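You operate a simulated robot arm through the tools that you are given. There is no shell and no other tool. Be economical: measure what you need, move in short steps, check, and stop when the job is done.

You run a simulated robot arm. Do the job below in one go: nothing can be reset, and whatever is moved stays where it is left.

TASK
Lock both star knobs, shut the black case lid and lock both latches.

The check looks at the end state, three seconds after you hand in, the way a careful person would. Anything else that was tipped, shoved, dropped, spilled or broken makes it a failure. A push-on lid holds only when it is set on centred and level and pressed home; a screw cap is set on level and turned clockwise until tight.

THE ROBOT
A 6-joint arm with a two-finger gripper on a trunk, on a base that drives. Base frame: it is fixed to the floor where the robot stands at the start and does not move with it; the origin is under the middle of the robot, x ahead of it, y to its left, z up; the surface under the hand at the start is at about z = 824. Units: mm, rad, N and s.
It reaches about 1298 mm from its shoulder. Its first joint turns from -2.601 to 2.601 rad. Places, roughly: black case lid [1000, -400, 1100]; left latch [700, 100, 800]; left star knob [700, 0, 900]; right latch [400, -400, 800]; right star knob [400, -400, 900]. Payload 1.57 kg.
The TCP is the grasp point between the finger pads, 21 mm short of the fingertips. In the tool frame z runs along the fingers and y along their closing line. The gripper opens to 70 mm. The gripper's body begins 50 mm behind the TCP.
Orientation is told as [roll, pitch, yaw] about the base's x, y, z axes, in that order, counted from this pose: with the fingers straight down and closing along the base's y, the tool's x points along the base's -x, its y along +y and its z along -z.

THE INTERFACE
- The arm moves only by the tool jog_arm. Its argument "plan" is a list of rows, each a list of 7 numbers: the turn, a rotation vector about the tool's x, y, z in units of 5 degrees (1.0 is 5 degrees), then the shift along the tool's x, y, z in units of 20 mm (1.0 is 20 mm), then the gripper command, from -1 (fully open) to 1 (shut), values between in proportion. In form: [[wx, wy, wz, tx, ty, tz, hand], ...]. A call has 1 to 10 rows; each row shifts and turns the commanded pose from where the row before left it, along the tool's axes as they then stand. A call with a number of a shift or a turn outside -1 to 1 is refused whole. Each row takes 0.2 s and may step no farther than 50 mm and 0.15 rad from the row before; otherwise, or with a gripper value out of range, the whole call is refused. Where a pose cannot be reached the arm comes as near as it can. A force on the tool above 60 N (or 10 N above the force at the start of the call, whichever is more), or a blocked arm, ends the call early, and 0.2 s more pass. Each finger halts on what it meets, pressing with about 30 N; the grip force reading is that of the motor and also rises with nothing between the fingers. The clock runs only during rows and for 0.2 s after the last one: add rows that do not move to give the fingers time. The reply holds the time, the measured pose of the TCP, the force on the tool along the base axes, the opening and the grip force, in the units named above and with some noise, with the torque about the TCP (base axes, N m) and any sound that the robot's microphone picked up.
- Cameras (640 x 400 px; columns grow to the right, rows downward): "scene" is now at [24.8, 112.7, 1679.8]; the picture's right is [-0.56, -0.83, 0.00], its down [-0.49, 0.34, -0.80] and it looks along [0.66, -0.45, -0.60] (base axes); focal length 288 px, centre (320, 200). "wrist" rides on the gripper at [79, 4, -81] in the tool frame; the picture's right is [-0.05, 1.00, 0.00], its down [-0.67, -0.03, -0.75] and it looks along [-0.74, -0.04, 0.67] (tool axes); focal length 256 px, centre (320, 200). There is no depth. A picture from a camera that has moved, and an enlarged one, comes with that camera's place and axes in the base frame and with its lens.
- camera(camera): a new picture of that camera. The clock stands still meanwhile.
- move_column(by): slides the trunk up (or, below 0, down) by that many mm; the arm and the scene camera ride with it, the base frame stays. It gives what a move gives, with no picture.
- roll_base(legs): drives the robot by 1 to 6 legs, each [ahead, turn to the left] in mm and rad, along the robot's own axes; the way and the turn of a leg run together, so that a leg with both is an arc; at most 1500 mm and 3.142 rad a leg. The arm and the cameras ride along, it lands a little off, and it stops where it bumps. It gives what a move gives.
- pan_tilt(pan, tilt): turns the head with the scene camera to pan (to the left, within 2.705 rad either way) and tilt (down, from -0.506 to 1.204), counted from straight ahead of the robot. It gives what a move gives.
- close_up(camera, box): a new picture of the part [left, top, right, bottom] of that camera's present view, enlarged. The clock stands still meanwhile.
- sign_off(): hands the job in; it is judged then, once.

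Work in short steps. Places have to be worked out from the pictures, the camera data and where the tool is seen: move nearer, look again, correct. Check each grasp and each placing, and mend what went wrong. You have 120 turns and 82 pictures in all, those below and enlarged ones among them. Open the gripper and draw the arm clear of the work before you hand the job in, unless the task says otherwise; then end with one line.

The tools are called after ">>>" by a JSON object that holds its "method" and its "body". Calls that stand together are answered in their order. jog_arm: Moves the arm, as the interface text tells. Its arguments: {"type":"object","properties":{"plan":{"type":"array"}},"required":["plan"]} The other tools are called the same way: move_column (by) slides the trunk up or down; roll_base (legs) drives the base; pan_tilt (pan, tilt) turns the head that bears the scene camera; camera (camera) takes a picture; close_up (camera, box) takes an enlarged picture of a part of a camera's view; sign_off () hands the job in.

At the start:

```text
t: 0.0
ee_pos: [767.9, -128.6, 999.7]
tcp_rot: [-0.002, 0.0, 0.011]
contact_force: [-0.3, -0.1, -0.2]
moment: [0.0, -0.05, 0.03]
finger_gap: 70.0
grasp_force: 0.1
trunk travel left (down, up): [-681.0, 289.0]
robot x, y, heading: [-0.5, -7.3, -0.0]
head pan, tilt: [-0.599, 0.641]
```

scene: 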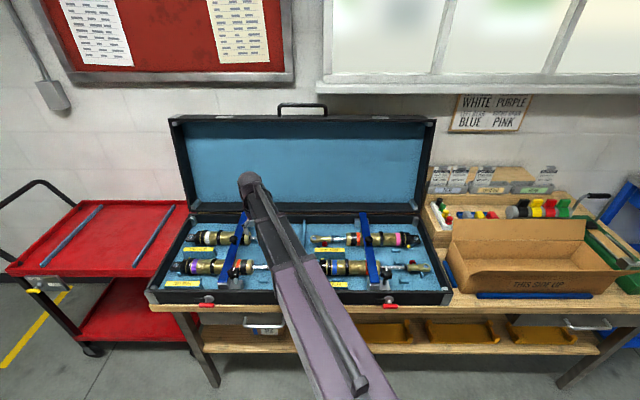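
wrist: 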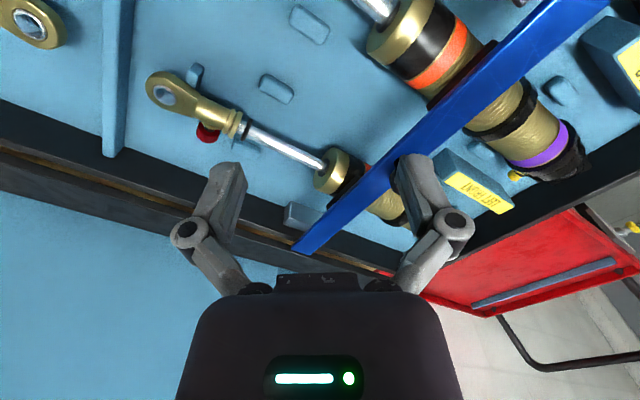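

The case is open with blue hold-down bars, knobs and red latches at the front. I look closer at both sides.

>>> {"method": "close_up", "body": {"camera": "scene", "box": [150, 200, 290, 315]}}

>>> {"method": "close_up", "body": {"camera": "scene", "box": [300, 200, 460, 315]}}

```text
3.48 times, centred on (220, 258) of scene
camera zoom: at [24.8, 112.7, 1679.8], right [-0.56, -0.83, 0.0], down [-0.49, 0.34, -0.8], along [0.66, -0.45, -0.6], focal length 1000 px, centre (668, 0)
```

zoom: 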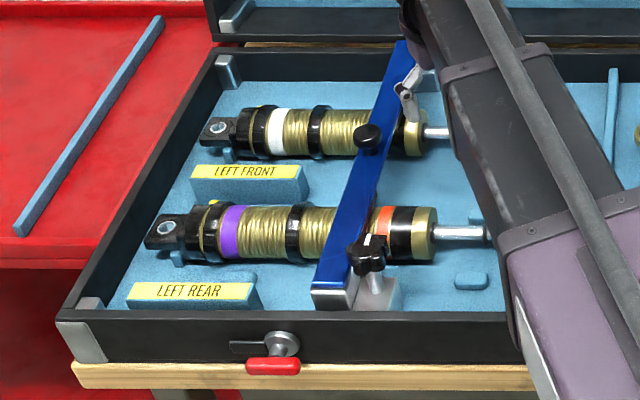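

```text
3.48 times, centred on (380, 258) of scene
camera zoom: at [24.8, 112.7, 1679.8], right [-0.56, -0.83, 0.0], down [-0.49, 0.34, -0.8], along [0.66, -0.45, -0.6], focal length 1000 px, centre (111, 0)
```

zoom: 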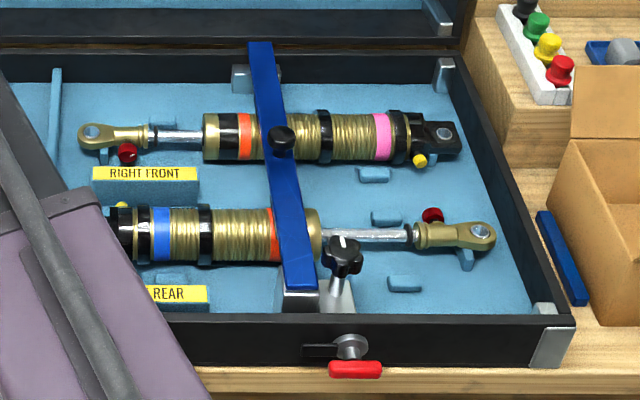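

Look at the knobs, latches and sign in more detail.

>>> {"method": "close_up", "body": {"camera": "scene", "box": [205, 245, 255, 310]}}

>>> {"method": "close_up", "body": {"camera": "scene", "box": [360, 250, 410, 310]}}

>>> {"method": "close_up", "body": {"camera": "scene", "box": [440, 90, 540, 140]}}

```text
6.15 times, centred on (230, 278) of scene
camera zoom: at [24.8, 112.7, 1679.8], right [-0.56, -0.83, 0.0], down [-0.49, 0.34, -0.8], along [0.66, -0.45, -0.6], focal length 1770 px, centre (874, -277)
```

zoom: 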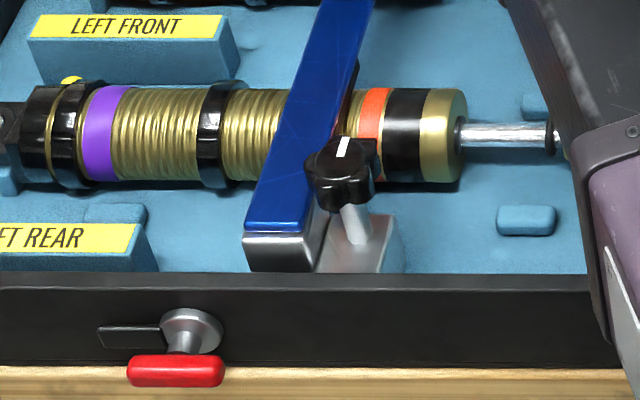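

```text
6.67 times, centred on (385, 280) of scene
camera zoom: at [24.8, 112.7, 1679.8], right [-0.56, -0.83, 0.0], down [-0.49, 0.34, -0.8], along [0.66, -0.45, -0.6], focal length 1917 px, centre (-113, -333)
```

zoom: 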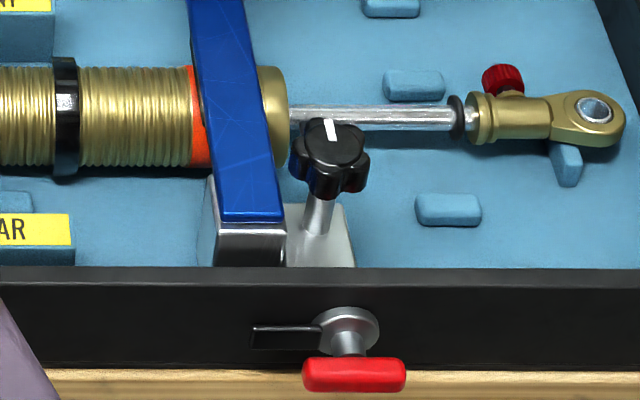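

```text
6.40 times, centred on (490, 115) of scene
camera zoom: at [24.8, 112.7, 1679.8], right [-0.56, -0.83, 0.0], down [-0.49, 0.34, -0.8], along [0.66, -0.45, -0.6], focal length 1841 px, centre (-768, 744)
```

zoom: 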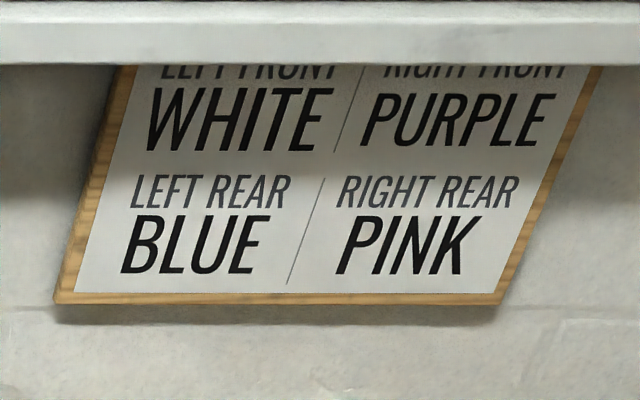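

Case front runs along about (-0.57,-0.82); left knob about (723,-4,~900), right knob about (425,-434). I turn the tool to the case's axes and move toward the left knob.

>>> {"method": "jog_arm", "body": {"plan": [[0, 0, 1, 0, 0, -0.5, -1], [0, 0, 1, 0, 0, -0.5, -1], [0, 0, 1, 0, 0.5, 0, -1], [0, 0, 1, 0.5, 0.5, 0, -1], [0, 0, 1, 0.7, 0.5, 0, -1], [0, 0, 1, 1, 0.5, 0, -1], [0, 0, 0.9, 1, 0.5, 0, -1], [0, 0, 0, 1, 0.5, 0, -1], [0, 0, 0, 1, 0.5, 0, -1]]}}

>>> {"method": "camera", "body": {"camera": "wrist"}}

>>> {"method": "camera", "body": {"camera": "scene"}}

```text
t: 2.0
ee_pos: [704.1, -18.3, 1000.1]
tcp_rot: [0.002, 0.0, -0.591]
contact_force: [-0.2, 0.3, -0.2]
moment: [0.01, 0.02, 0.0]
finger_gap: 70.1
grasp_force: 0.1
out of reach, approached as far as the arm can: row 1, 2
trunk travel left (down, up): [-681.0, 289.0]
robot x, y, heading: [-4.0, -8.9, 0.001]
head pan, tilt: [-0.599, 0.641]
```

```text
74 pictures are left
camera wrist: at [640.9, 29.9, 1082.0], right [0.6, 0.8, 0.0], down [0.53, -0.4, 0.75], along [0.6, -0.45, -0.67], focal length 256 px, centre (320, 200)
```

wrist: 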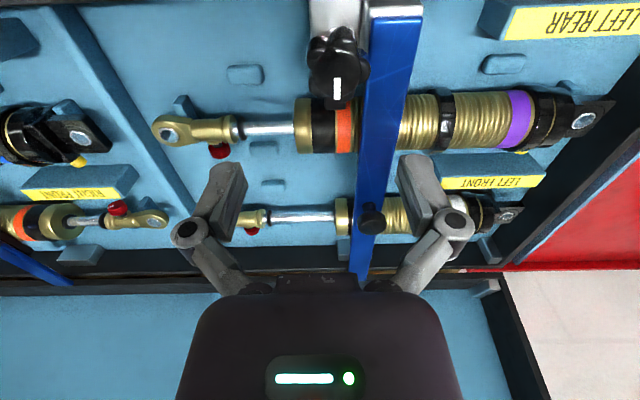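

```text
73 pictures are left
camera scene: at [24.5, 112.9, 1679.8], right [-0.56, -0.83, 0.0], down [-0.49, 0.34, -0.8], along [0.66, -0.45, -0.6], focal length 288 px, centre (320, 200)
```

scene: 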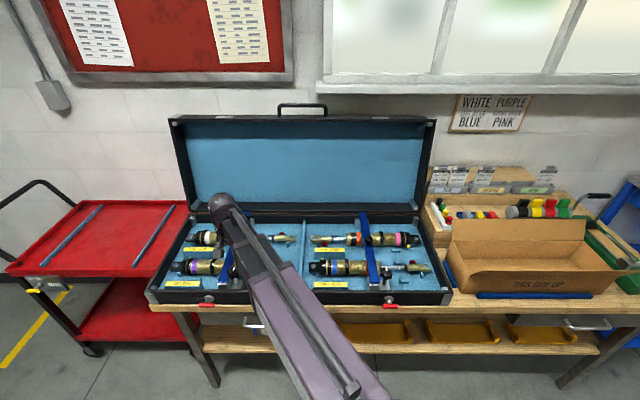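

Triangulating gives the left knob top about (698,0,927) and right knob about (411,-415,927). I look closely at the knob and the bar beside it.

>>> {"method": "close_up", "body": {"camera": "wrist", "box": [290, 0, 440, 120]}}

```text
3.33 times, centred on (365, 60) of wrist
camera zoom: at [640.9, 29.9, 1082.0], right [0.6, 0.8, 0.0], down [0.53, -0.4, 0.75], along [0.6, -0.45, -0.67], focal length 853 px, centre (170, 667)
```

zoom: 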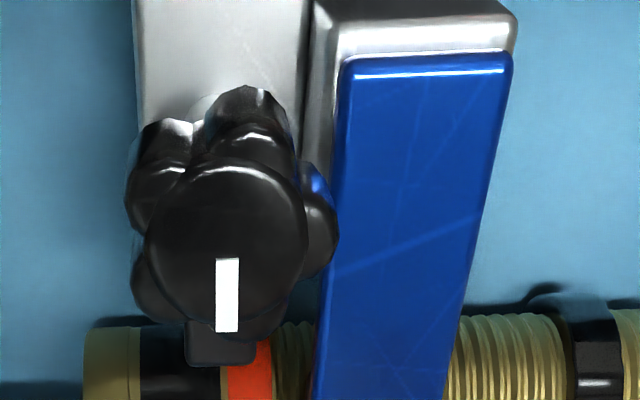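

The knob carries a black tongue under it, pointing away from the robot, with the bar (top ~z 880) to its left: locking should be about 90° counter-clockwise from above. I turn to a start yaw of -0.91, centre over the knob and go down to z 955.

>>> {"method": "jog_arm", "body": {"plan": [[0, 0, 1, 0, 0, 0, -1], [0, 0, 1, 0, 0, 0, -1], [0, 0, 1, 0, 0, 0, -1], [0, 0, 0.66, 0, 0, 0, -1], [0, 0, 0, 0.91, 0.32, 0, -1], [0, 0, 0, 0, 0, 1, -1], [0, 0, 0, 0, 0, 1, -1], [0, 0, 0, 0, 0, 0.25, -1]]}}

>>> {"method": "camera", "body": {"camera": "wrist"}}

```text
t: 3.8
ee_pos: [696.6, -0.8, 1000.3]
tcp_rot: [0.0, 0.001, -0.911]
contact_force: [0.4, -0.3, -0.4]
moment: [-0.01, -0.05, -0.01]
finger_gap: 70.0
grasp_force: 0.1
out of reach, approached as far as the arm can: row 6, 7, 8
trunk travel left (down, up): [-681.0, 289.0]
robot x, y, heading: [-4.6, -5.0, 0.004]
head pan, tilt: [-0.599, 0.641]
```

```text
71 pictures are left
camera wrist: at [652.2, 65.7, 1081.9], right [0.82, 0.57, 0.0], down [0.38, -0.55, 0.75], along [0.43, -0.61, -0.67], focal length 256 px, centre (320, 200)
```

wrist: 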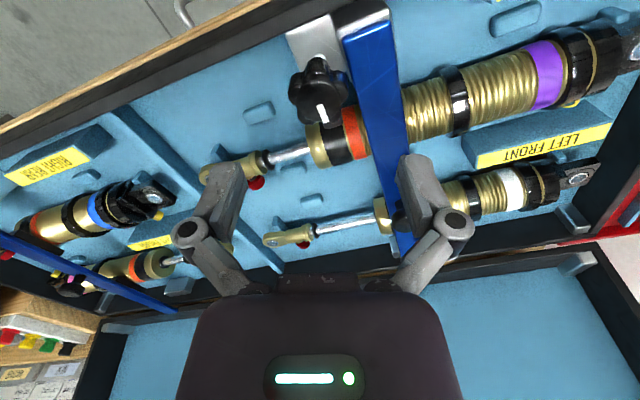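

The arm can't reach down here but the trunk can carry it: I lower the trunk by 45 and check alignment.

>>> {"method": "move_column", "body": {"by": -45}}

>>> {"method": "camera", "body": {"camera": "wrist"}}

```text
t: 4.7
ee_pos: [697.2, 0.4, 955.9]
tcp_rot: [-0.001, 0.0, -0.912]
contact_force: [-0.1, -0.1, -0.3]
moment: [-0.01, -0.01, 0.02]
finger_gap: 70.0
grasp_force: 0.2
trunk travel left (down, up): [-636.0, 334.0]
robot x, y, heading: [-0.8, -4.9, -0.006]
head pan, tilt: [-0.599, 0.641]
```

```text
70 pictures are left
camera wrist: at [652.1, 65.6, 1037.0], right [0.82, 0.57, 0.0], down [0.38, -0.55, 0.75], along [0.43, -0.61, -0.67], focal length 256 px, centre (320, 200)
```

wrist: 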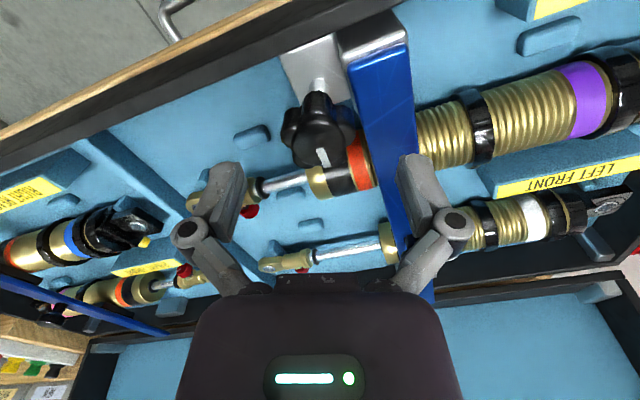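

Knob centre now reads about (696.5, 3). A small correction, then lower by 31 to grip depth.

>>> {"method": "jog_arm", "body": {"plan": [[0, 0, 0, 0.12, 0.05, 0, -1]]}}

>>> {"method": "move_column", "body": {"by": -31}}

>>> {"method": "camera", "body": {"camera": "wrist"}}

```text
t: 5.1
ee_pos: [695.4, 3.2, 955.9]
tcp_rot: [0.0, 0.0, -0.911]
contact_force: [-0.7, -0.3, 0.1]
moment: [-0.02, 0.03, -0.02]
finger_gap: 70.1
grasp_force: 0.0
trunk travel left (down, up): [-636.0, 334.0]
robot x, y, heading: [-2.2, -6.4, -0.005]
head pan, tilt: [-0.599, 0.641]
```

```text
t: 5.8
ee_pos: [694.7, 1.9, 925.8]
tcp_rot: [0.0, -0.001, -0.91]
contact_force: [0.0, 0.8, -0.1]
moment: [-0.01, 0.01, 0.01]
finger_gap: 69.9
grasp_force: 0.1
trunk travel left (down, up): [-605.0, 365.0]
robot x, y, heading: [-3.2, -4.3, -0.004]
head pan, tilt: [-0.599, 0.641]
```

```text
69 pictures are left
camera wrist: at [651.1, 67.9, 1005.9], right [0.82, 0.57, 0.0], down [0.38, -0.55, 0.75], along [0.43, -0.61, -0.67], focal length 256 px, centre (320, 200)
```

wrist: 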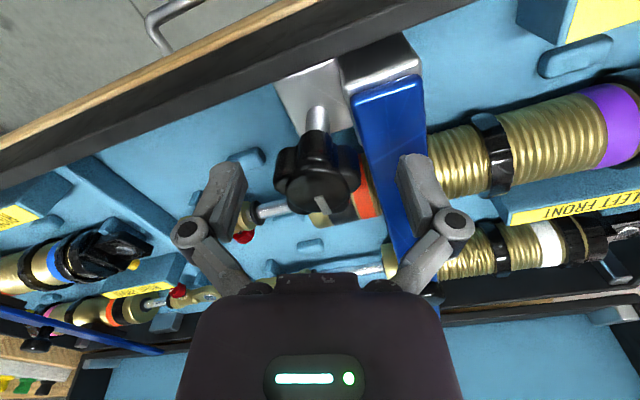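

TCP projects on the knob centre. Close the gripper on it.

>>> {"method": "jog_arm", "body": {"plan": [[0, 0, 0, 0, 0, 0, 1], [0, 0, 0, 0, 0, 0, 1], [0, 0, 0, 0, 0, 0, 1], [0, 0, 0, 0, 0, 0, 1]]}}

>>> {"method": "camera", "body": {"camera": "wrist"}}

```text
t: 6.8
ee_pos: [694.1, 2.5, 923.2]
tcp_rot: [0.002, -0.002, -0.911]
contact_force: [-6.5, -6.6, 5.5]
moment: [-0.34, 0.12, 0.18]
finger_gap: 37.1
grasp_force: 32.4
trunk travel left (down, up): [-605.0, 365.0]
robot x, y, heading: [0.2, -5.7, -0.006]
head pan, tilt: [-0.599, 0.641]
```

```text
68 pictures are left
camera wrist: at [650.0, 67.2, 1006.6], right [0.82, 0.57, 0.0], down [0.38, -0.55, 0.75], along [0.43, -0.61, -0.67], focal length 256 px, centre (320, 200)
```

wrist: 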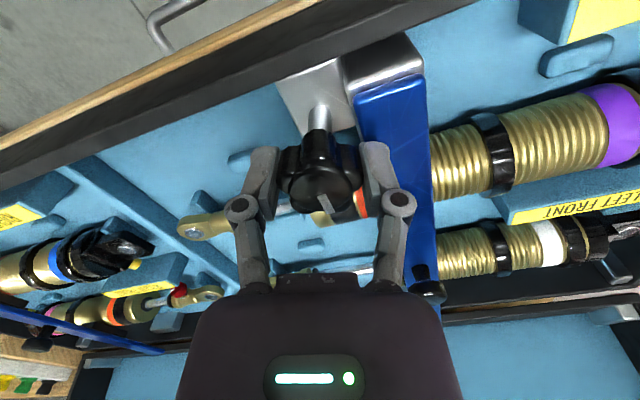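

Gripped at 37 mm. Turn a first 20° counter-clockwise (negative wz) and watch the torque.

>>> {"method": "jog_arm", "body": {"plan": [[0, 0, -1, 0, 0, 0, 1], [0, 0, -1, 0, 0, 0, 1], [0, 0, -1, 0, 0, 0, 1], [0, 0, -1, 0, 0, 0, 1]]}}

>>> {"method": "camera", "body": {"camera": "wrist"}}

```text
t: 7.8
ee_pos: [693.9, 1.8, 923.8]
tcp_rot: [0.001, 0.001, -0.561]
contact_force: [-15.2, -7.1, -2.8]
moment: [-0.02, 0.37, -0.02]
finger_gap: 37.2
grasp_force: 32.1
trunk travel left (down, up): [-605.0, 365.0]
robot x, y, heading: [-1.2, -9.9, -0.0]
head pan, tilt: [-0.599, 0.641]
```

```text
67 pictures are left
camera wrist: at [630.0, 47.2, 1006.7], right [0.58, 0.82, 0.0], down [0.55, -0.38, 0.74], along [0.61, -0.43, -0.67], focal length 256 px, centre (320, 200)
```

wrist: 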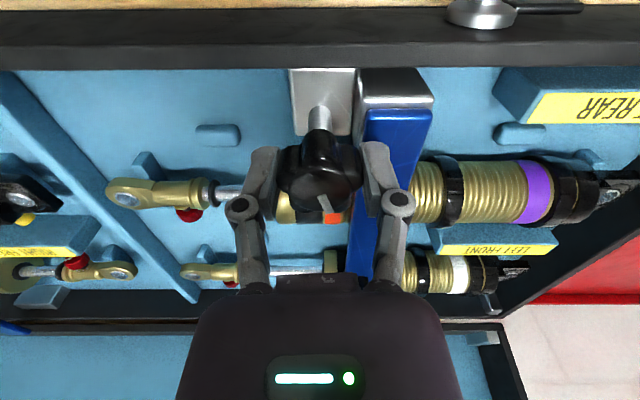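

The knob turns freely with the gripper. Continue counter-clockwise.

>>> {"method": "jog_arm", "body": {"plan": [[0, 0, -1, 0, 0, 0, 1], [0, 0, -1, 0, 0, 0, 1], [0, 0, -1, 0, 0, 0, 1], [0, 0, -1, 0, 0, 0, 1], [0, 0, -1, 0, 0, 0, 1], [0, 0, -1, 0, 0, 0, 1], [0, 0, -1, 0, 0, 0, 1], [0, 0, -1, 0, 0, 0, 1]]}}

>>> {"method": "camera", "body": {"camera": "wrist"}}

```text
t: 9.6
ee_pos: [694.5, 0.1, 923.9]
tcp_rot: [0.0, -0.002, 0.138]
contact_force: [-14.0, -21.1, -1.4]
moment: [-0.28, -0.08, -0.02]
finger_gap: 36.8
grasp_force: 32.5
trunk travel left (down, up): [-605.0, 365.0]
robot x, y, heading: [-5.7, -4.4, -0.002]
head pan, tilt: [-0.599, 0.641]
```

```text
66 pictures are left
camera wrist: at [616.1, -6.1, 1006.6], right [-0.08, 1.0, 0.0], down [0.66, 0.06, 0.75], along [0.74, 0.06, -0.67], focal length 256 px, centre (320, 200)
```

wrist: 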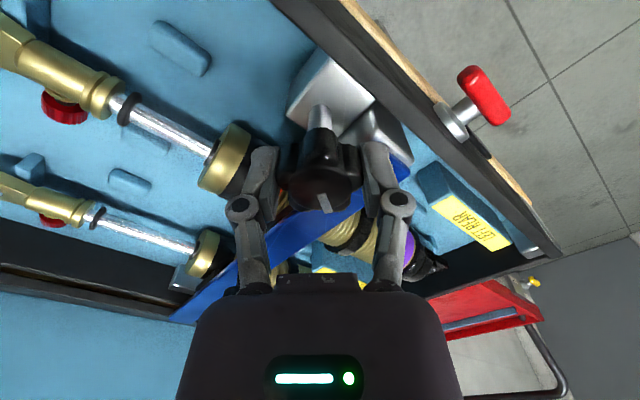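

60° done with little torque; side force says the knob sits slightly toward -x,-y. Continue to 90° and a bit, with a 2 mm relief.

>>> {"method": "jog_arm", "body": {"plan": [[0, 0, -1, 0.05, -0.05, 0, 1], [0, 0, -1, 0.05, -0.05, 0, 1], [0, 0, -1, 0, -0.03, 0, 1], [0, 0, -1, 0, 0, 0, 1], [0, 0, -1, 0, 0, 0, 1], [0, 0, -1, 0, 0, 0, 1]]}}

>>> {"method": "camera", "body": {"camera": "wrist"}}

```text
t: 11.0
ee_pos: [694.9, -0.8, 923.4]
tcp_rot: [-0.002, -0.002, 0.663]
contact_force: [14.1, -0.2, 17.1]
moment: [0.07, -0.37, 0.0]
finger_gap: 37.0
grasp_force: 32.4
trunk travel left (down, up): [-605.0, 365.0]
robot x, y, heading: [-4.1, -9.5, 0.002]
head pan, tilt: [-0.599, 0.641]
```

```text
65 pictures are left
camera wrist: at [630.0, -45.7, 1005.9], right [-0.57, 0.82, 0.0], down [0.55, 0.38, 0.75], along [0.61, 0.43, -0.67], focal length 256 px, centre (320, 200)
```

wrist: 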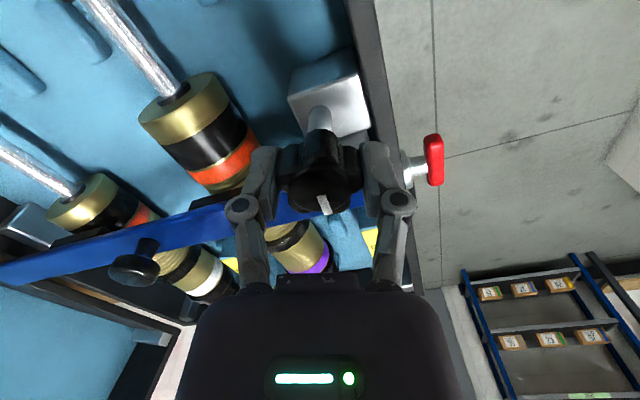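

90° turned, no stop felt. I try two more rows to feel for an end stop.

>>> {"method": "jog_arm", "body": {"plan": [[0, 0, -1, 0, 0, 0, 1], [0, 0, -1, 0, 0, 0, 1]]}}

>>> {"method": "close_up", "body": {"camera": "wrist", "box": [240, 60, 400, 260]}}

```text
t: 11.6
ee_pos: [693.4, -1.1, 921.7]
tcp_rot: [-0.001, 0.001, 0.835]
contact_force: [4.6, -9.0, 3.0]
moment: [-0.02, -0.16, -0.56]
finger_gap: 37.3
grasp_force: 32.0
trunk travel left (down, up): [-605.0, 365.0]
robot x, y, heading: [-3.4, -5.4, 0.0]
head pan, tilt: [-0.599, 0.641]
```

```text
2.00 times, centred on (320, 160) of wrist
camera zoom: at [638.1, -57.4, 1005.8], right [-0.7, 0.71, 0.0], down [0.47, 0.47, 0.74], along [0.53, 0.52, -0.67], focal length 512 px, centre (320, 280)
```

zoom: 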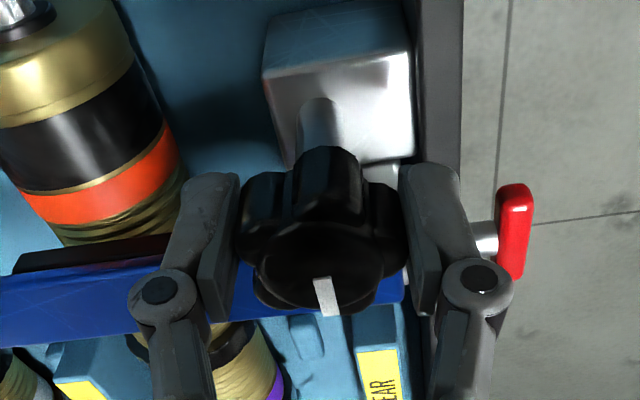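

A counter-torque of -0.56 appears: a stop. One more row to confirm, then a relaxing row back, open, and raise the trunk.

>>> {"method": "jog_arm", "body": {"plan": [[0, 0, -0.6, 0, 0, 0, 1], [0, 0, 0, 0, 0, 0, 1]]}}

```text
t: 12.2
ee_pos: [694.9, -0.9, 923.4]
tcp_rot: [0.0, 0.002, 0.891]
contact_force: [-0.2, -10.2, -5.2]
moment: [-0.56, 0.31, -0.29]
finger_gap: 37.6
grasp_force: 31.7
trunk travel left (down, up): [-605.0, 365.0]
robot x, y, heading: [-5.0, -5.8, -0.003]
head pan, tilt: [-0.599, 0.641]
```

Fingers slip against the stop. Open and lift clear, then look.

>>> {"method": "jog_arm", "body": {"plan": [[0, 0, 0, 0, 0, 0, -1], [0, 0, 0, 0, 0, 0, -1], [0, 0, 0, 0, 0, 0, -1]]}}

>>> {"method": "move_column", "body": {"by": 76}}

>>> {"method": "jog_arm", "body": {"plan": [[0, 0, 1, 0, 0, 0, -1], [0, 0, 1, 0, 0, 0, -1], [0, 0, 1, 0, 0, 0, -1], [0, 0, 1, 0, 0, 0, -1], [0, 0, 1, 0, 0, 0, -1], [0, 0, 1, 0, 0, 0, -1], [0, 0, 1, 0, 0, 0, -1], [0, 0, 1, 0, 0, 0, -1], [0, 0, 1, 0, 0, 0, -1], [0, 0, 1, 0, 0, 0, -1]]}}

>>> {"method": "close_up", "body": {"camera": "wrist", "box": [250, 0, 450, 140]}}

```text
t: 13.0
ee_pos: [694.6, 0.2, 924.2]
tcp_rot: [0.0, -0.001, 0.888]
contact_force: [-0.6, 0.5, -1.1]
moment: [-0.03, -0.02, 0.0]
finger_gap: 70.0
grasp_force: 0.1
trunk travel left (down, up): [-605.0, 365.0]
robot x, y, heading: [-0.0, -5.7, -0.002]
head pan, tilt: [-0.599, 0.641]
```

```text
t: 14.2
ee_pos: [693.4, 0.5, 1000.6]
tcp_rot: [-0.001, 0.0, 0.886]
contact_force: [-0.1, -0.1, -0.2]
moment: [0.01, -0.03, 0.01]
finger_gap: 69.8
grasp_force: 0.1
trunk travel left (down, up): [-681.0, 289.0]
robot x, y, heading: [-3.7, -5.4, -0.001]
head pan, tilt: [-0.599, 0.641]
```

```text
t: 16.4
ee_pos: [693.8, -0.1, 1000.1]
tcp_rot: [0.0, 0.0, 0.013]
contact_force: [-1.2, 0.4, 0.3]
moment: [-0.02, -0.02, 0.02]
finger_gap: 70.3
grasp_force: 0.1
trunk travel left (down, up): [-681.0, 289.0]
robot x, y, heading: [-2.9, -6.6, 0.001]
head pan, tilt: [-0.599, 0.641]
```

```text
2.86 times, centred on (350, 70) of wrist
camera zoom: at [615.5, 2.9, 1081.9], right [0.04, 1.0, 0.0], down [0.67, -0.03, 0.75], along [0.74, -0.03, -0.67], focal length 731 px, centre (234, 571)
```

zoom: 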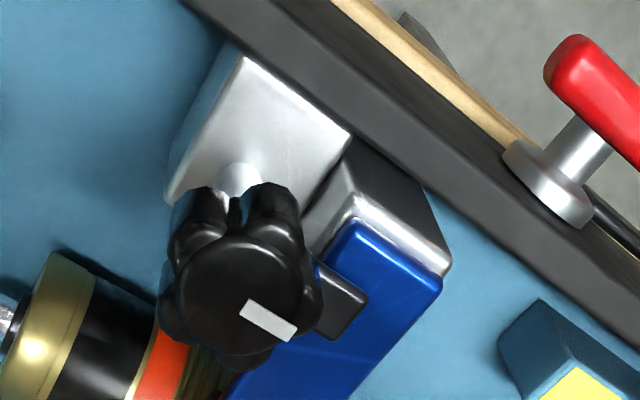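

The left tongue lies across the bar, so the left knob is locked. Now move along the case front toward the right knob at about (411,-415).

>>> {"method": "jog_arm", "body": {"plan": [[0, 0, 0, 0.68, -1, 0, -1], [0, 0, 0, 0.68, -1, 0, -1], [0, 0, 0, 0.68, -1, 0, -1], [0, 0, 0, 0.68, -1, 0, -1], [0, 0, 0, 0.68, -1, 0, -1], [0, 0, 0, 0.68, -1, 0, -1], [0, 0, 0, 0.68, -1, 0, -1], [0, 0, 0, 0.68, -1, 0, -1], [0, 0, 0, 0.68, -1, 0, -1], [0, 0, 0, 0.68, -1, 0, -1]]}}

>>> {"method": "jog_arm", "body": {"plan": [[0, 0, 0, 0.68, -1, 0, -1], [0, 0, 0, 0.68, -1, 0, -1], [0, 0, 0, 0.68, -1, 0, -1], [0, 0, 0, 0.68, -1, 0, -1], [0, 0, 0, 0.68, -1, 0, -1], [0, 0, 0, 0.68, -1, 0, -1], [0, 0, 0, 0.68, -1, 0, -1], [0, 0, 0, 0.68, -1, 0, -1], [0, 0, 0, 0.68, -1, 0, -1], [0, 0, 0, 0.68, -1, 0, -1]]}}

>>> {"method": "jog_arm", "body": {"plan": [[0, 0, 1, 0, 0, 0, -1], [0, 0, 1, 0, 0, 0, -1], [0, 0, 1, 0, 0, 0, -1], [0, 0, 1, 0, 0, 0, -1], [0, 0, 1, 0, 0, 0, -1], [0, 0, 1, 0, 0, 0, -1], [0, 0, 1, 0, 0, 0, -1], [0, 0, 1, 0, 0, 0, -1], [0, 0, 1, 0, 0, 0, -1], [0, 0, 1, 0, 0, 0, -1]]}}

>>> {"method": "jog_arm", "body": {"plan": [[0, 0, 1, 0, 0, 0, -1], [0, 0, 1, 0, 0, 0, -1], [0, 0, 1, 0, 0, 0, -1], [0, 0, 1, 0, 0, 0, -1], [0, 0, 1, 0, 0, 0, -1], [0, 0, 1, 0, 0, 0, -1], [0, 0, 1, 0, 0, 0, -1], [0, 0, 0.8, 0, 0, 0, -1]]}}

>>> {"method": "camera", "body": {"camera": "wrist"}}

```text
t: 18.6
ee_pos: [560.8, -203.1, 1000.6]
tcp_rot: [-0.001, 0.001, 0.017]
contact_force: [0.0, 0.2, -0.2]
moment: [0.03, 0.02, 0.02]
finger_gap: 70.0
grasp_force: 0.0
trunk travel left (down, up): [-681.0, 289.0]
robot x, y, heading: [-5.5, -9.4, -0.0]
head pan, tilt: [-0.599, 0.641]
```

```text
t: 20.8
ee_pos: [428.2, -404.5, 998.7]
tcp_rot: [-0.001, 0.001, 0.015]
contact_force: [-1.1, -0.4, -0.2]
moment: [0.01, -0.03, 0.02]
finger_gap: 70.0
grasp_force: 0.0
trunk travel left (down, up): [-681.0, 289.0]
robot x, y, heading: [-2.4, -5.1, -0.004]
head pan, tilt: [-0.599, 0.641]
```

```text
t: 23.0
ee_pos: [428.0, -404.0, 999.4]
tcp_rot: [0.0, 0.001, -0.858]
contact_force: [-0.2, 0.4, -0.1]
moment: [0.03, 0.01, -0.01]
finger_gap: 70.1
grasp_force: 0.2
trunk travel left (down, up): [-681.0, 289.0]
robot x, y, heading: [-1.3, -9.0, -0.011]
head pan, tilt: [-0.599, 0.641]
```

```text
t: 24.8
ee_pos: [428.3, -403.7, 1000.0]
tcp_rot: [0.0, 0.001, -1.541]
contact_force: [0.7, 0.9, -1.2]
moment: [-0.03, -0.04, 0.0]
finger_gap: 69.8
grasp_force: 0.0
trunk travel left (down, up): [-681.0, 289.0]
robot x, y, heading: [-0.6, -9.7, 0.002]
head pan, tilt: [-0.599, 0.641]
```

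```text
62 pictures are left
camera wrist: at [431.3, -324.3, 1082.0], right [1.0, -0.02, 0.0], down [-0.02, -0.67, 0.74], along [-0.02, -0.74, -0.67], focal length 256 px, centre (320, 200)
```

wrist: 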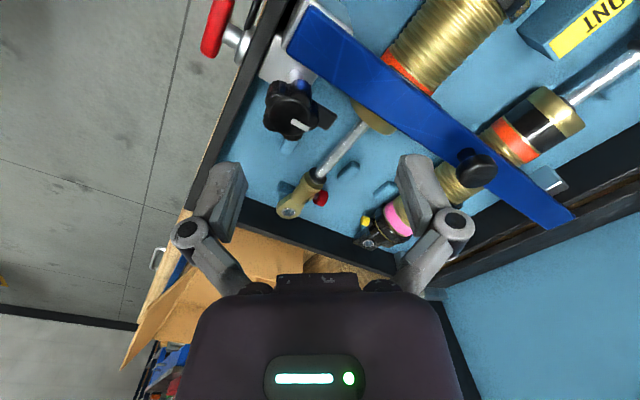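

Right knob centre reads (410,-412). Shift and lower the trunk 45, then check.

>>> {"method": "jog_arm", "body": {"plan": [[0, 0, 0, -0.37, -0.92, 0, -1], [0, 0, 0, 0, 0, 0, -1]]}}

>>> {"method": "move_column", "body": {"by": -45}}

>>> {"method": "camera", "body": {"camera": "wrist"}}

```text
t: 25.4
ee_pos: [410.6, -411.3, 1001.3]
tcp_rot: [0.0, 0.001, -1.539]
contact_force: [-0.1, -0.3, -0.5]
moment: [-0.02, -0.01, 0.02]
finger_gap: 70.0
grasp_force: 0.1
trunk travel left (down, up): [-681.0, 289.0]
robot x, y, heading: [-4.4, -8.9, -0.001]
head pan, tilt: [-0.599, 0.641]
```

```text
t: 26.2
ee_pos: [411.1, -413.3, 953.4]
tcp_rot: [0.0, 0.001, -1.54]
contact_force: [0.0, -0.6, 0.8]
moment: [-0.03, 0.01, 0.02]
finger_gap: 69.9
grasp_force: 0.1
trunk travel left (down, up): [-636.0, 334.0]
robot x, y, heading: [-1.3, -7.3, -0.004]
head pan, tilt: [-0.599, 0.641]
```

```text
61 pictures are left
camera wrist: at [413.7, -332.6, 1037.0], right [1.0, -0.02, 0.0], down [-0.01, -0.67, 0.75], along [-0.02, -0.74, -0.67], focal length 256 px, centre (320, 200)
```

wrist: 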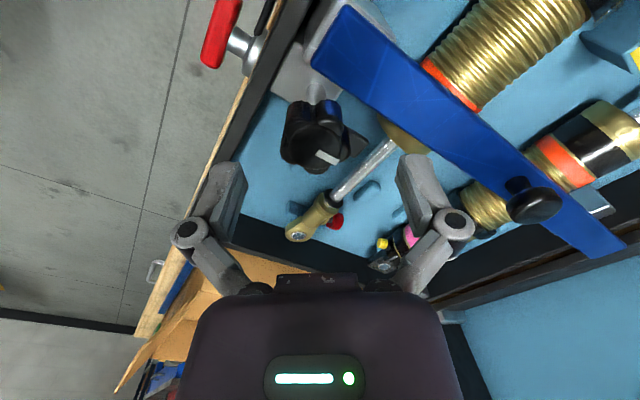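

Centre is off by about 1.5 mm x and 3 mm y; correct, then lower 31.

>>> {"method": "jog_arm", "body": {"plan": [[0, 0, 0, -0.13, -0.07, 0, -1]]}}

>>> {"method": "move_column", "body": {"by": -31}}

>>> {"method": "camera", "body": {"camera": "wrist"}}

```text
t: 26.6
ee_pos: [409.5, -413.9, 954.8]
tcp_rot: [0.001, -0.001, -1.539]
contact_force: [0.3, -0.4, -0.7]
moment: [-0.02, 0.01, 0.05]
finger_gap: 70.2
grasp_force: 0.2
trunk travel left (down, up): [-636.0, 334.0]
robot x, y, heading: [1.0, -6.2, -0.003]
head pan, tilt: [-0.599, 0.641]
```

```text
t: 27.4
ee_pos: [410.7, -414.7, 923.8]
tcp_rot: [0.001, 0.0, -1.541]
contact_force: [1.5, -0.3, 0.0]
moment: [0.01, 0.01, 0.01]
finger_gap: 69.9
grasp_force: 0.2
trunk travel left (down, up): [-605.0, 365.0]
robot x, y, heading: [-2.9, -9.5, -0.003]
head pan, tilt: [-0.599, 0.641]
```

```text
60 pictures are left
camera wrist: at [412.6, -335.2, 1006.0], right [1.0, -0.02, 0.0], down [-0.01, -0.67, 0.74], along [-0.02, -0.74, -0.67], focal length 256 px, centre (320, 200)
```

wrist: 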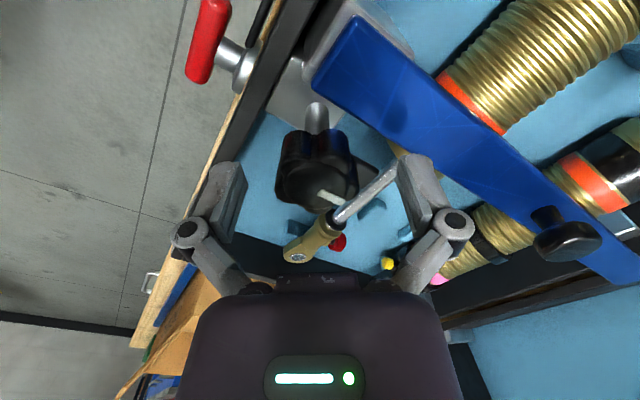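

Knob centred at about (316,185), TCP projects to (320,182). Close and turn the first 20°.

>>> {"method": "jog_arm", "body": {"plan": [[0, 0, 0, 0, -0.1, 0, 1], [0, 0, 0, 0, 0, 0, 1], [0, 0, 0, 0, 0, 0, 1], [0, 0, 0, 0, 0, 0, 1], [0, 0, -1, 0, 0, 0, 1], [0, 0, -1, 0, 0, 0, 1], [0, 0, -1, 0, 0, 0, 1], [0, 0, -1, 0, 0, 0, 1]]}}

>>> {"method": "camera", "body": {"camera": "wrist"}}

```text
t: 29.2
ee_pos: [409.0, -415.1, 923.5]
tcp_rot: [0.001, -0.001, -1.188]
contact_force: [14.9, -0.9, 16.5]
moment: [-0.06, -0.34, -0.01]
finger_gap: 37.5
grasp_force: 31.8
trunk travel left (down, up): [-605.0, 365.0]
robot x, y, heading: [-3.7, -8.8, -0.003]
head pan, tilt: [-0.599, 0.641]
```

```text
59 pictures are left
camera wrist: at [383.8, -339.3, 1006.0], right [0.95, 0.32, 0.0], down [0.22, -0.63, 0.75], along [0.24, -0.71, -0.67], focal length 256 px, centre (320, 200)
```

wrist: 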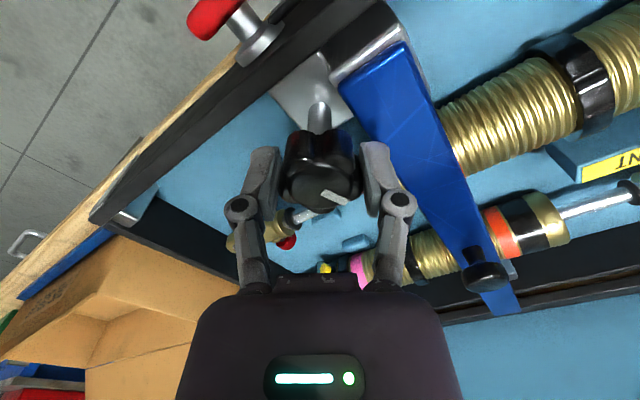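

Turning well. Continue to about 85°, then to the stop.

>>> {"method": "jog_arm", "body": {"plan": [[0, 0, -1, 0, 0, 0, 1], [0, 0, -1, 0, 0, 0, 1], [0, 0, -1, 0, 0, 0, 1], [0, 0, -1, 0, 0, 0, 1], [0, 0, -1, 0, 0, 0, 1], [0, 0, -1, 0, 0, 0, 1], [0, 0, -1, 0, 0, 0, 1]]}}

>>> {"method": "jog_arm", "body": {"plan": [[0, 0, -1, 0, 0, 0, 1], [0, 0, -1, 0, 0, 0, 1], [0, 0, -1, 0, 0, 0, 1], [0, 0, -1, 0, 0, 0, 1], [0, 0, -1, 0, 0, 0, 1], [0, 0, -1, 0, 0, 0, 1], [0, 0, -1, 0, 0, 0, 1]]}}

>>> {"method": "camera", "body": {"camera": "wrist"}}

```text
t: 30.8
ee_pos: [409.0, -414.2, 923.5]
tcp_rot: [0.0, 0.001, -0.578]
contact_force: [18.5, 4.5, 11.0]
moment: [0.08, -0.42, -0.04]
finger_gap: 37.5
grasp_force: 31.9
trunk travel left (down, up): [-605.0, 365.0]
robot x, y, heading: [-6.4, -7.5, 0.001]
head pan, tilt: [-0.599, 0.641]
```

```text
t: 32.4
ee_pos: [407.2, -413.1, 923.4]
tcp_rot: [-0.001, 0.001, 0.034]
contact_force: [5.3, 8.6, -5.5]
moment: [0.24, -0.25, -0.4]
finger_gap: 37.6
grasp_force: 31.6
trunk travel left (down, up): [-605.0, 365.0]
robot x, y, heading: [-0.3, -8.0, -0.001]
head pan, tilt: [-0.599, 0.641]
```

```text
58 pictures are left
camera wrist: at [329.3, -412.3, 1005.9], right [0.02, 1.0, 0.0], down [0.67, -0.01, 0.74], along [0.74, -0.02, -0.67], focal length 256 px, centre (320, 200)
```

wrist: 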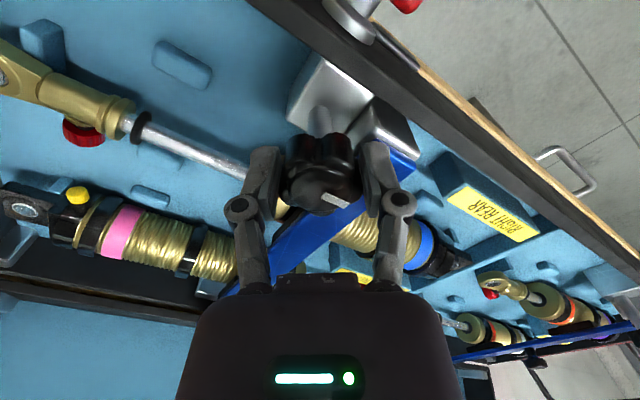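

Torque -0.4 at about 90°; one more step to seat against the stop, then open, lift and look.

>>> {"method": "jog_arm", "body": {"plan": [[0, 0, -1, 0, 0, 0, 1], [0, 0, -0.5, 0, 0, 0, 1], [0, 0, 0, 0, 0, 0, -1], [0, 0, 0, 0, 0, 0, -1], [0, 0, 0, 0, 0, 0, -1]]}}

>>> {"method": "move_column", "body": {"by": 76}}

>>> {"method": "close_up", "body": {"camera": "wrist", "box": [240, 20, 440, 160]}}

```text
t: 33.6
ee_pos: [407.2, -415.9, 924.4]
tcp_rot: [0.0, -0.001, 0.162]
contact_force: [0.3, -0.2, 0.3]
moment: [0.0, -0.01, 0.01]
finger_gap: 69.8
grasp_force: 0.0
trunk travel left (down, up): [-605.0, 365.0]
robot x, y, heading: [3.0, -7.5, -0.001]
head pan, tilt: [-0.599, 0.641]
```

```text
t: 34.7
ee_pos: [408.5, -415.6, 999.9]
tcp_rot: [-0.001, 0.0, 0.162]
contact_force: [0.9, 0.2, 0.2]
moment: [0.01, -0.01, 0.01]
finger_gap: 69.7
grasp_force: 0.0
trunk travel left (down, up): [-681.0, 289.0]
robot x, y, heading: [-1.0, -6.3, -0.001]
head pan, tilt: [-0.599, 0.641]
```

```text
2.86 times, centred on (340, 90) of wrist
camera zoom: at [329.5, -423.9, 1081.9], right [-0.11, 0.99, 0.0], down [0.66, 0.07, 0.75], along [0.74, 0.08, -0.67], focal length 731 px, centre (263, 514)
```

zoom: 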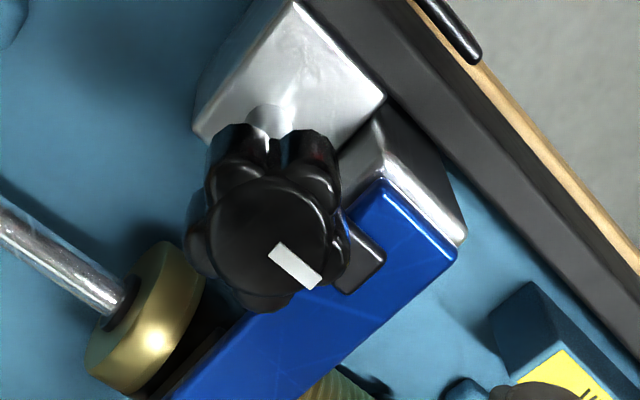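

Both knobs are locked. Now examine the lid handle.

>>> {"method": "close_up", "body": {"camera": "scene", "box": [250, 85, 360, 150]}}

>>> {"method": "camera", "body": {"camera": "scene"}}

>>> {"method": "close_up", "body": {"camera": "scene", "box": [390, 100, 470, 310]}}

>>> {"method": "jog_arm", "body": {"plan": [[0, 0, 0, 0, 0, -1, -1], [0, 0, 0, 0, 0, -1, -1], [0, 0, 0, 0, 0, -1, -1]]}}

```text
5.82 times, centred on (305, 118) of scene
camera zoom: at [24.6, 112.6, 1679.8], right [-0.56, -0.83, 0.0], down [-0.49, 0.34, -0.8], along [0.66, -0.45, -0.6], focal length 1673 px, centre (407, 680)
```

zoom: 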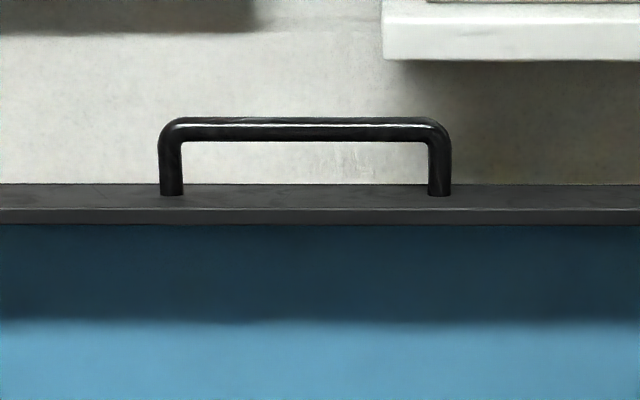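

```text
55 pictures are left
camera scene: at [24.6, 112.6, 1679.8], right [-0.56, -0.83, 0.0], down [-0.49, 0.34, -0.8], along [0.66, -0.45, -0.6], focal length 288 px, centre (320, 200)
```

scene: 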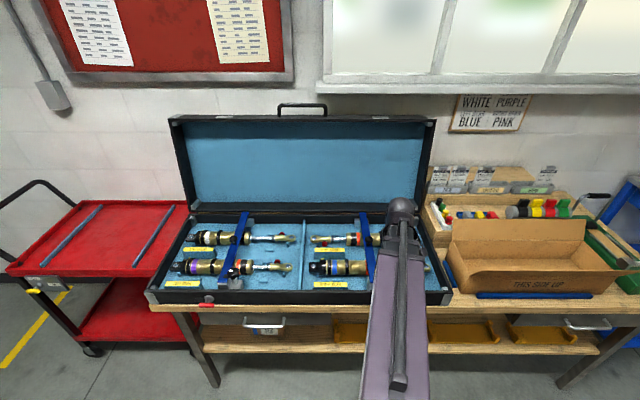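

```text
1.90 times, centred on (430, 205) of scene
camera zoom: at [24.6, 112.6, 1679.8], right [-0.56, -0.83, 0.0], down [-0.49, 0.34, -0.8], along [0.66, -0.45, -0.6], focal length 548 px, centre (110, 190)
```

zoom: 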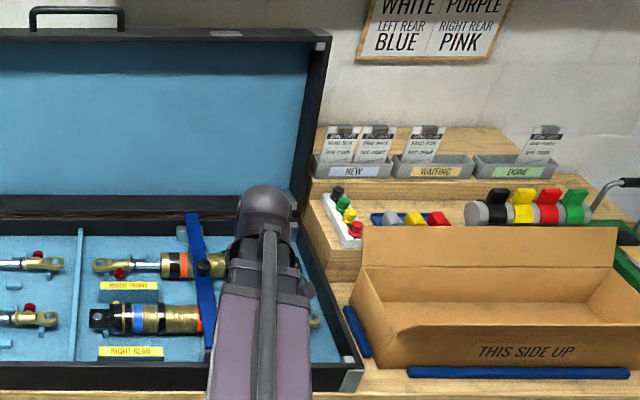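

```text
t: 35.5
ee_pos: [407.8, -414.6, 999.7]
tcp_rot: [0.0, -0.001, 0.162]
contact_force: [-0.7, 0.3, -0.5]
moment: [0.03, 0.03, 0.02]
finger_gap: 70.0
grasp_force: 0.0
out of reach, approached as far as the arm can: row 1, 2, 3
trunk travel left (down, up): [-681.0, 289.0]
robot x, y, heading: [-0.7, -12.7, -0.002]
head pan, tilt: [-0.599, 0.641]
```

The arm is planar at fixed orientation (z only by trunk), so I'll raise the trunk fully and bring the hand in front of the lid handle, estimated at (879,-398,1342), bar along the case width.

>>> {"method": "move_column", "body": {"by": 285}}

>>> {"method": "jog_arm", "body": {"plan": [[0, 0, 1, -0.55, 1, 0, -1], [0, 0, 1, -0.55, 1, 0, -1], [0, 0, 1, -0.55, 1, 0, -1], [0, 0, 1, -0.55, 1, 0, -1], [0, 0, 1, -0.2, 1, 0, -1], [0, 0, 1, -0.2, 1, 0, -1], [0, 0, 1, 0, 1, 0, -1], [0, 0, 1, 0, 1, 0, -1], [0, 0, 0.8, 0, 1, 0, -1], [0, 0, 0, 0, 1, 0, -1]]}}

>>> {"method": "camera", "body": {"camera": "wrist"}}

```text
t: 38.4
ee_pos: [408.0, -414.2, 1285.7]
tcp_rot: [0.0, 0.0, 0.162]
contact_force: [0.6, 0.5, -0.3]
moment: [0.01, -0.01, -0.01]
finger_gap: 69.9
grasp_force: 0.0
trunk travel left (down, up): [-966.0, 4.0]
robot x, y, heading: [-1.0, -7.1, 0.0]
head pan, tilt: [-0.599, 0.641]
```

```text
t: 40.6
ee_pos: [504.5, -228.1, 1284.8]
tcp_rot: [-0.002, 0.0, -0.607]
contact_force: [0.1, 0.1, -0.5]
moment: [-0.02, 0.02, -0.04]
finger_gap: 69.7
grasp_force: 0.1
trunk travel left (down, up): [-966.0, 4.0]
robot x, y, heading: [1.1, -6.5, -0.001]
head pan, tilt: [-0.599, 0.641]
```

```text
53 pictures are left
camera wrist: at [442.0, -178.6, 1366.9], right [0.61, 0.79, 0.0], down [0.53, -0.41, 0.75], along [0.59, -0.46, -0.67], focal length 256 px, centre (320, 200)
```

wrist: 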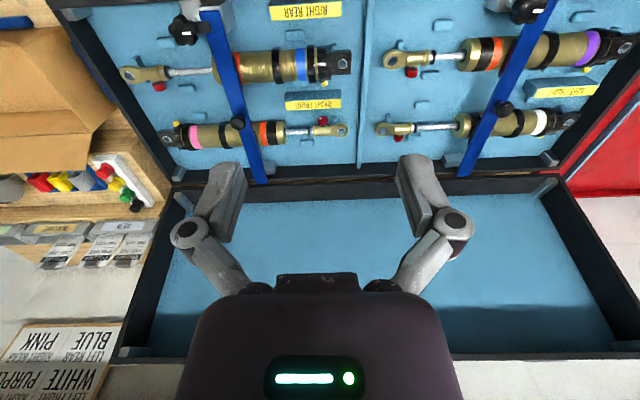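

Now test pitching the tool forward (negative wy) by 10° to learn how the wrist behaves.

>>> {"method": "jog_arm", "body": {"plan": [[0, -1, 0, 0, 0, 0, -1], [0, -1, 0, 0, 0, 0, -1]]}}

```text
t: 41.2
ee_pos: [516.8, -232.6, 1287.6]
tcp_rot: [0.0, -0.174, -0.606]
contact_force: [0.2, 0.2, -0.3]
moment: [0.01, 0.0, -0.01]
finger_gap: 70.2
grasp_force: 0.2
out of reach, approached as far as the arm can: row 2
trunk travel left (down, up): [-966.0, 4.0]
robot x, y, heading: [-1.1, -6.4, -0.001]
head pan, tilt: [-0.599, 0.641]
```

Wrist length is about 185 mm; orientation follows. Continue pitching to 60° with matching forward shift.

>>> {"method": "jog_arm", "body": {"plan": [[0, -1, 0, -0.75, 0, 0, -1], [0, -1, 0, -0.75, 0, 0, -1], [0, -1, 0, -0.75, 0, 0, -1], [0, -1, 0, -0.75, 0, 0, -1], [0, -1, 0, -0.75, 0, 0, -1], [0, -1, 0, -0.75, 0, 0, -1], [0, -1, 0, -0.75, 0, 0, -1], [0, -1, 0, -0.75, 0, 0, -1], [0, -1, 0, -0.75, 0, 0, -1], [0, -1, 0, -0.75, 0, 0, -1]]}}

>>> {"method": "camera", "body": {"camera": "wrist"}}

```text
t: 43.4
ee_pos: [623.3, -305.7, 1377.8]
tcp_rot: [0.0, -1.049, -0.605]
contact_force: [-0.3, -0.1, -1.0]
moment: [0.03, -0.01, 0.0]
finger_gap: 70.1
grasp_force: 0.1
out of reach, approached as far as the arm can: row 2, 5, 7, 9
trunk travel left (down, up): [-966.0, 4.0]
robot x, y, heading: [-3.6, -8.0, -0.0]
head pan, tilt: [-0.599, 0.641]
```

```text
52 pictures are left
camera wrist: at [536.0, -239.5, 1350.8], right [0.59, 0.81, 0.05], down [-0.28, 0.15, 0.95], along [0.76, -0.57, 0.31], focal length 256 px, centre (320, 200)
```

wrist: 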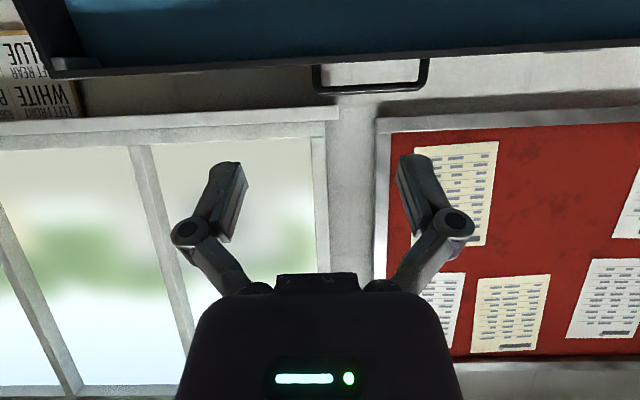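

Triangulated bar centre: about (960,-444,1312), lid leaning back ~19°. Now roll the tool 90° so the fingers close in the vertical plane.

>>> {"method": "jog_arm", "body": {"plan": [[0, 0, 1, 0, 0, 0, -1], [0, 0, 1, 0, 0, 0, -1], [0, 0, 1, 0, 0, 0, -1], [0, 0, 1, 0, 0, 0, -1], [0, 0, 1, 0, 0, 0, -1], [0, 0, 1, 0, 0, 0, -1], [0, 0, 1, 0, 0, 0, -1], [0, 0, 1, 0, 0, 0, -1], [0, 0, 1, 0, 0, 0, -1]]}}

>>> {"method": "jog_arm", "body": {"plan": [[0, 0, 1, 0, 0, 0, -1], [0, 0, 1, 0, 0, 0, -1], [0, 0, 1, 0, 0, 0, -1], [0, 0, 1, 0, 0, 0, -1], [0, 0, 1, 0, 0, 0, -1], [0, 0, 1, 0, 0, 0, -1], [0, 0, 1, 0, 0, 0, -1], [0, 0, 1, 0, 0, 0, -1], [0, 0, 1, 0, 0, 0, -1]]}}

>>> {"method": "camera", "body": {"camera": "wrist"}}

```text
t: 45.4
ee_pos: [623.5, -305.2, 1377.2]
tcp_rot: [0.885, -0.658, -1.714]
contact_force: [0.1, 0.9, 0.4]
moment: [-0.04, 0.02, -0.01]
finger_gap: 69.8
grasp_force: 0.0
trunk travel left (down, up): [-966.0, 4.0]
robot x, y, heading: [1.2, -5.9, 0.001]
head pan, tilt: [-0.599, 0.641]
```

```text
t: 47.4
ee_pos: [622.5, -305.4, 1378.2]
tcp_rot: [1.045, 0.002, -2.177]
contact_force: [0.4, -0.2, 0.2]
moment: [-0.01, 0.02, -0.03]
finger_gap: 70.0
grasp_force: 0.0
trunk travel left (down, up): [-966.0, 4.0]
robot x, y, heading: [1.5, -8.6, -0.005]
head pan, tilt: [-0.599, 0.641]
```

```text
51 pictures are left
camera wrist: at [613.0, -201.2, 1423.1], right [0.38, -0.33, 0.86], down [-0.92, -0.17, 0.34], along [0.04, -0.93, -0.37], focal length 256 px, centre (320, 200)
```

wrist: 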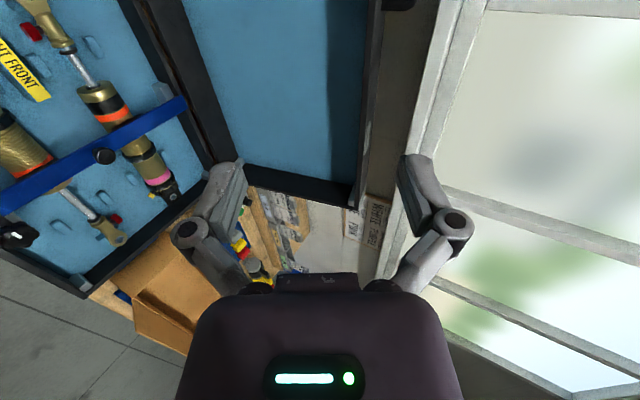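

Camera now looks along the lid's width. Shift left and forward toward the handle, staying ~80 mm short, with the gripper at 34 mm opening.

>>> {"method": "jog_arm", "body": {"plan": [[0, 0, 0, 0.39, 0.577, 1, 0.03], [0, 0, 0, 0.39, 0.577, 1, 0.03], [0, 0, 0, 0.39, 0.577, 1, 0.03], [0, 0, 0, 0.39, 0.577, 1, 0.03], [0, 0, 0, 0.39, 0.577, 1, 0.03], [0, 0, 0, 0.39, 0.577, 1, 0.03], [0, 0, 0, 0.39, 0.577, 1, 0.03], [0, 0, 0, 0.39, 0.577, 1, 0.03], [0, 0, 0, 0.39, 0.577, 1, 0.03], [0, 0, 0, 0.39, 0.577, 1, 0.03]]}}

>>> {"method": "camera", "body": {"camera": "wrist"}}

>>> {"method": "camera", "body": {"camera": "scene"}}

```text
t: 49.6
ee_pos: [857.5, -373.5, 1377.1]
tcp_rot: [1.046, 0.0, -2.178]
contact_force: [1.0, 0.0, -0.4]
moment: [0.0, -0.02, -0.01]
finger_gap: 33.9
grasp_force: 0.2
trunk travel left (down, up): [-966.0, 4.0]
robot x, y, heading: [-1.0, -3.0, -0.005]
head pan, tilt: [-0.599, 0.641]
```

```text
50 pictures are left
camera wrist: at [847.4, -269.5, 1422.6], right [0.38, -0.33, 0.86], down [-0.92, -0.17, 0.34], along [0.04, -0.93, -0.37], focal length 256 px, centre (320, 200)
```

wrist: 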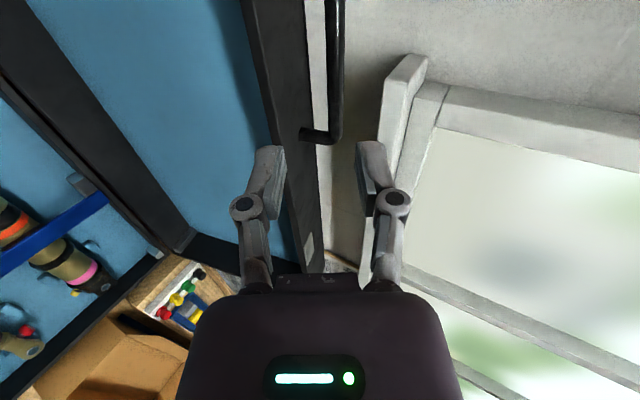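

```text
49 pictures are left
camera scene: at [25.6, 112.4, 1964.8], right [-0.56, -0.83, 0.0], down [-0.49, 0.34, -0.8], along [0.66, -0.45, -0.6], focal length 288 px, centre (320, 200)
```

scene: 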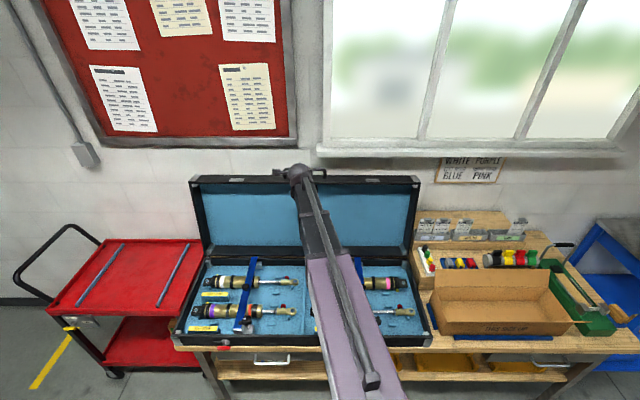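

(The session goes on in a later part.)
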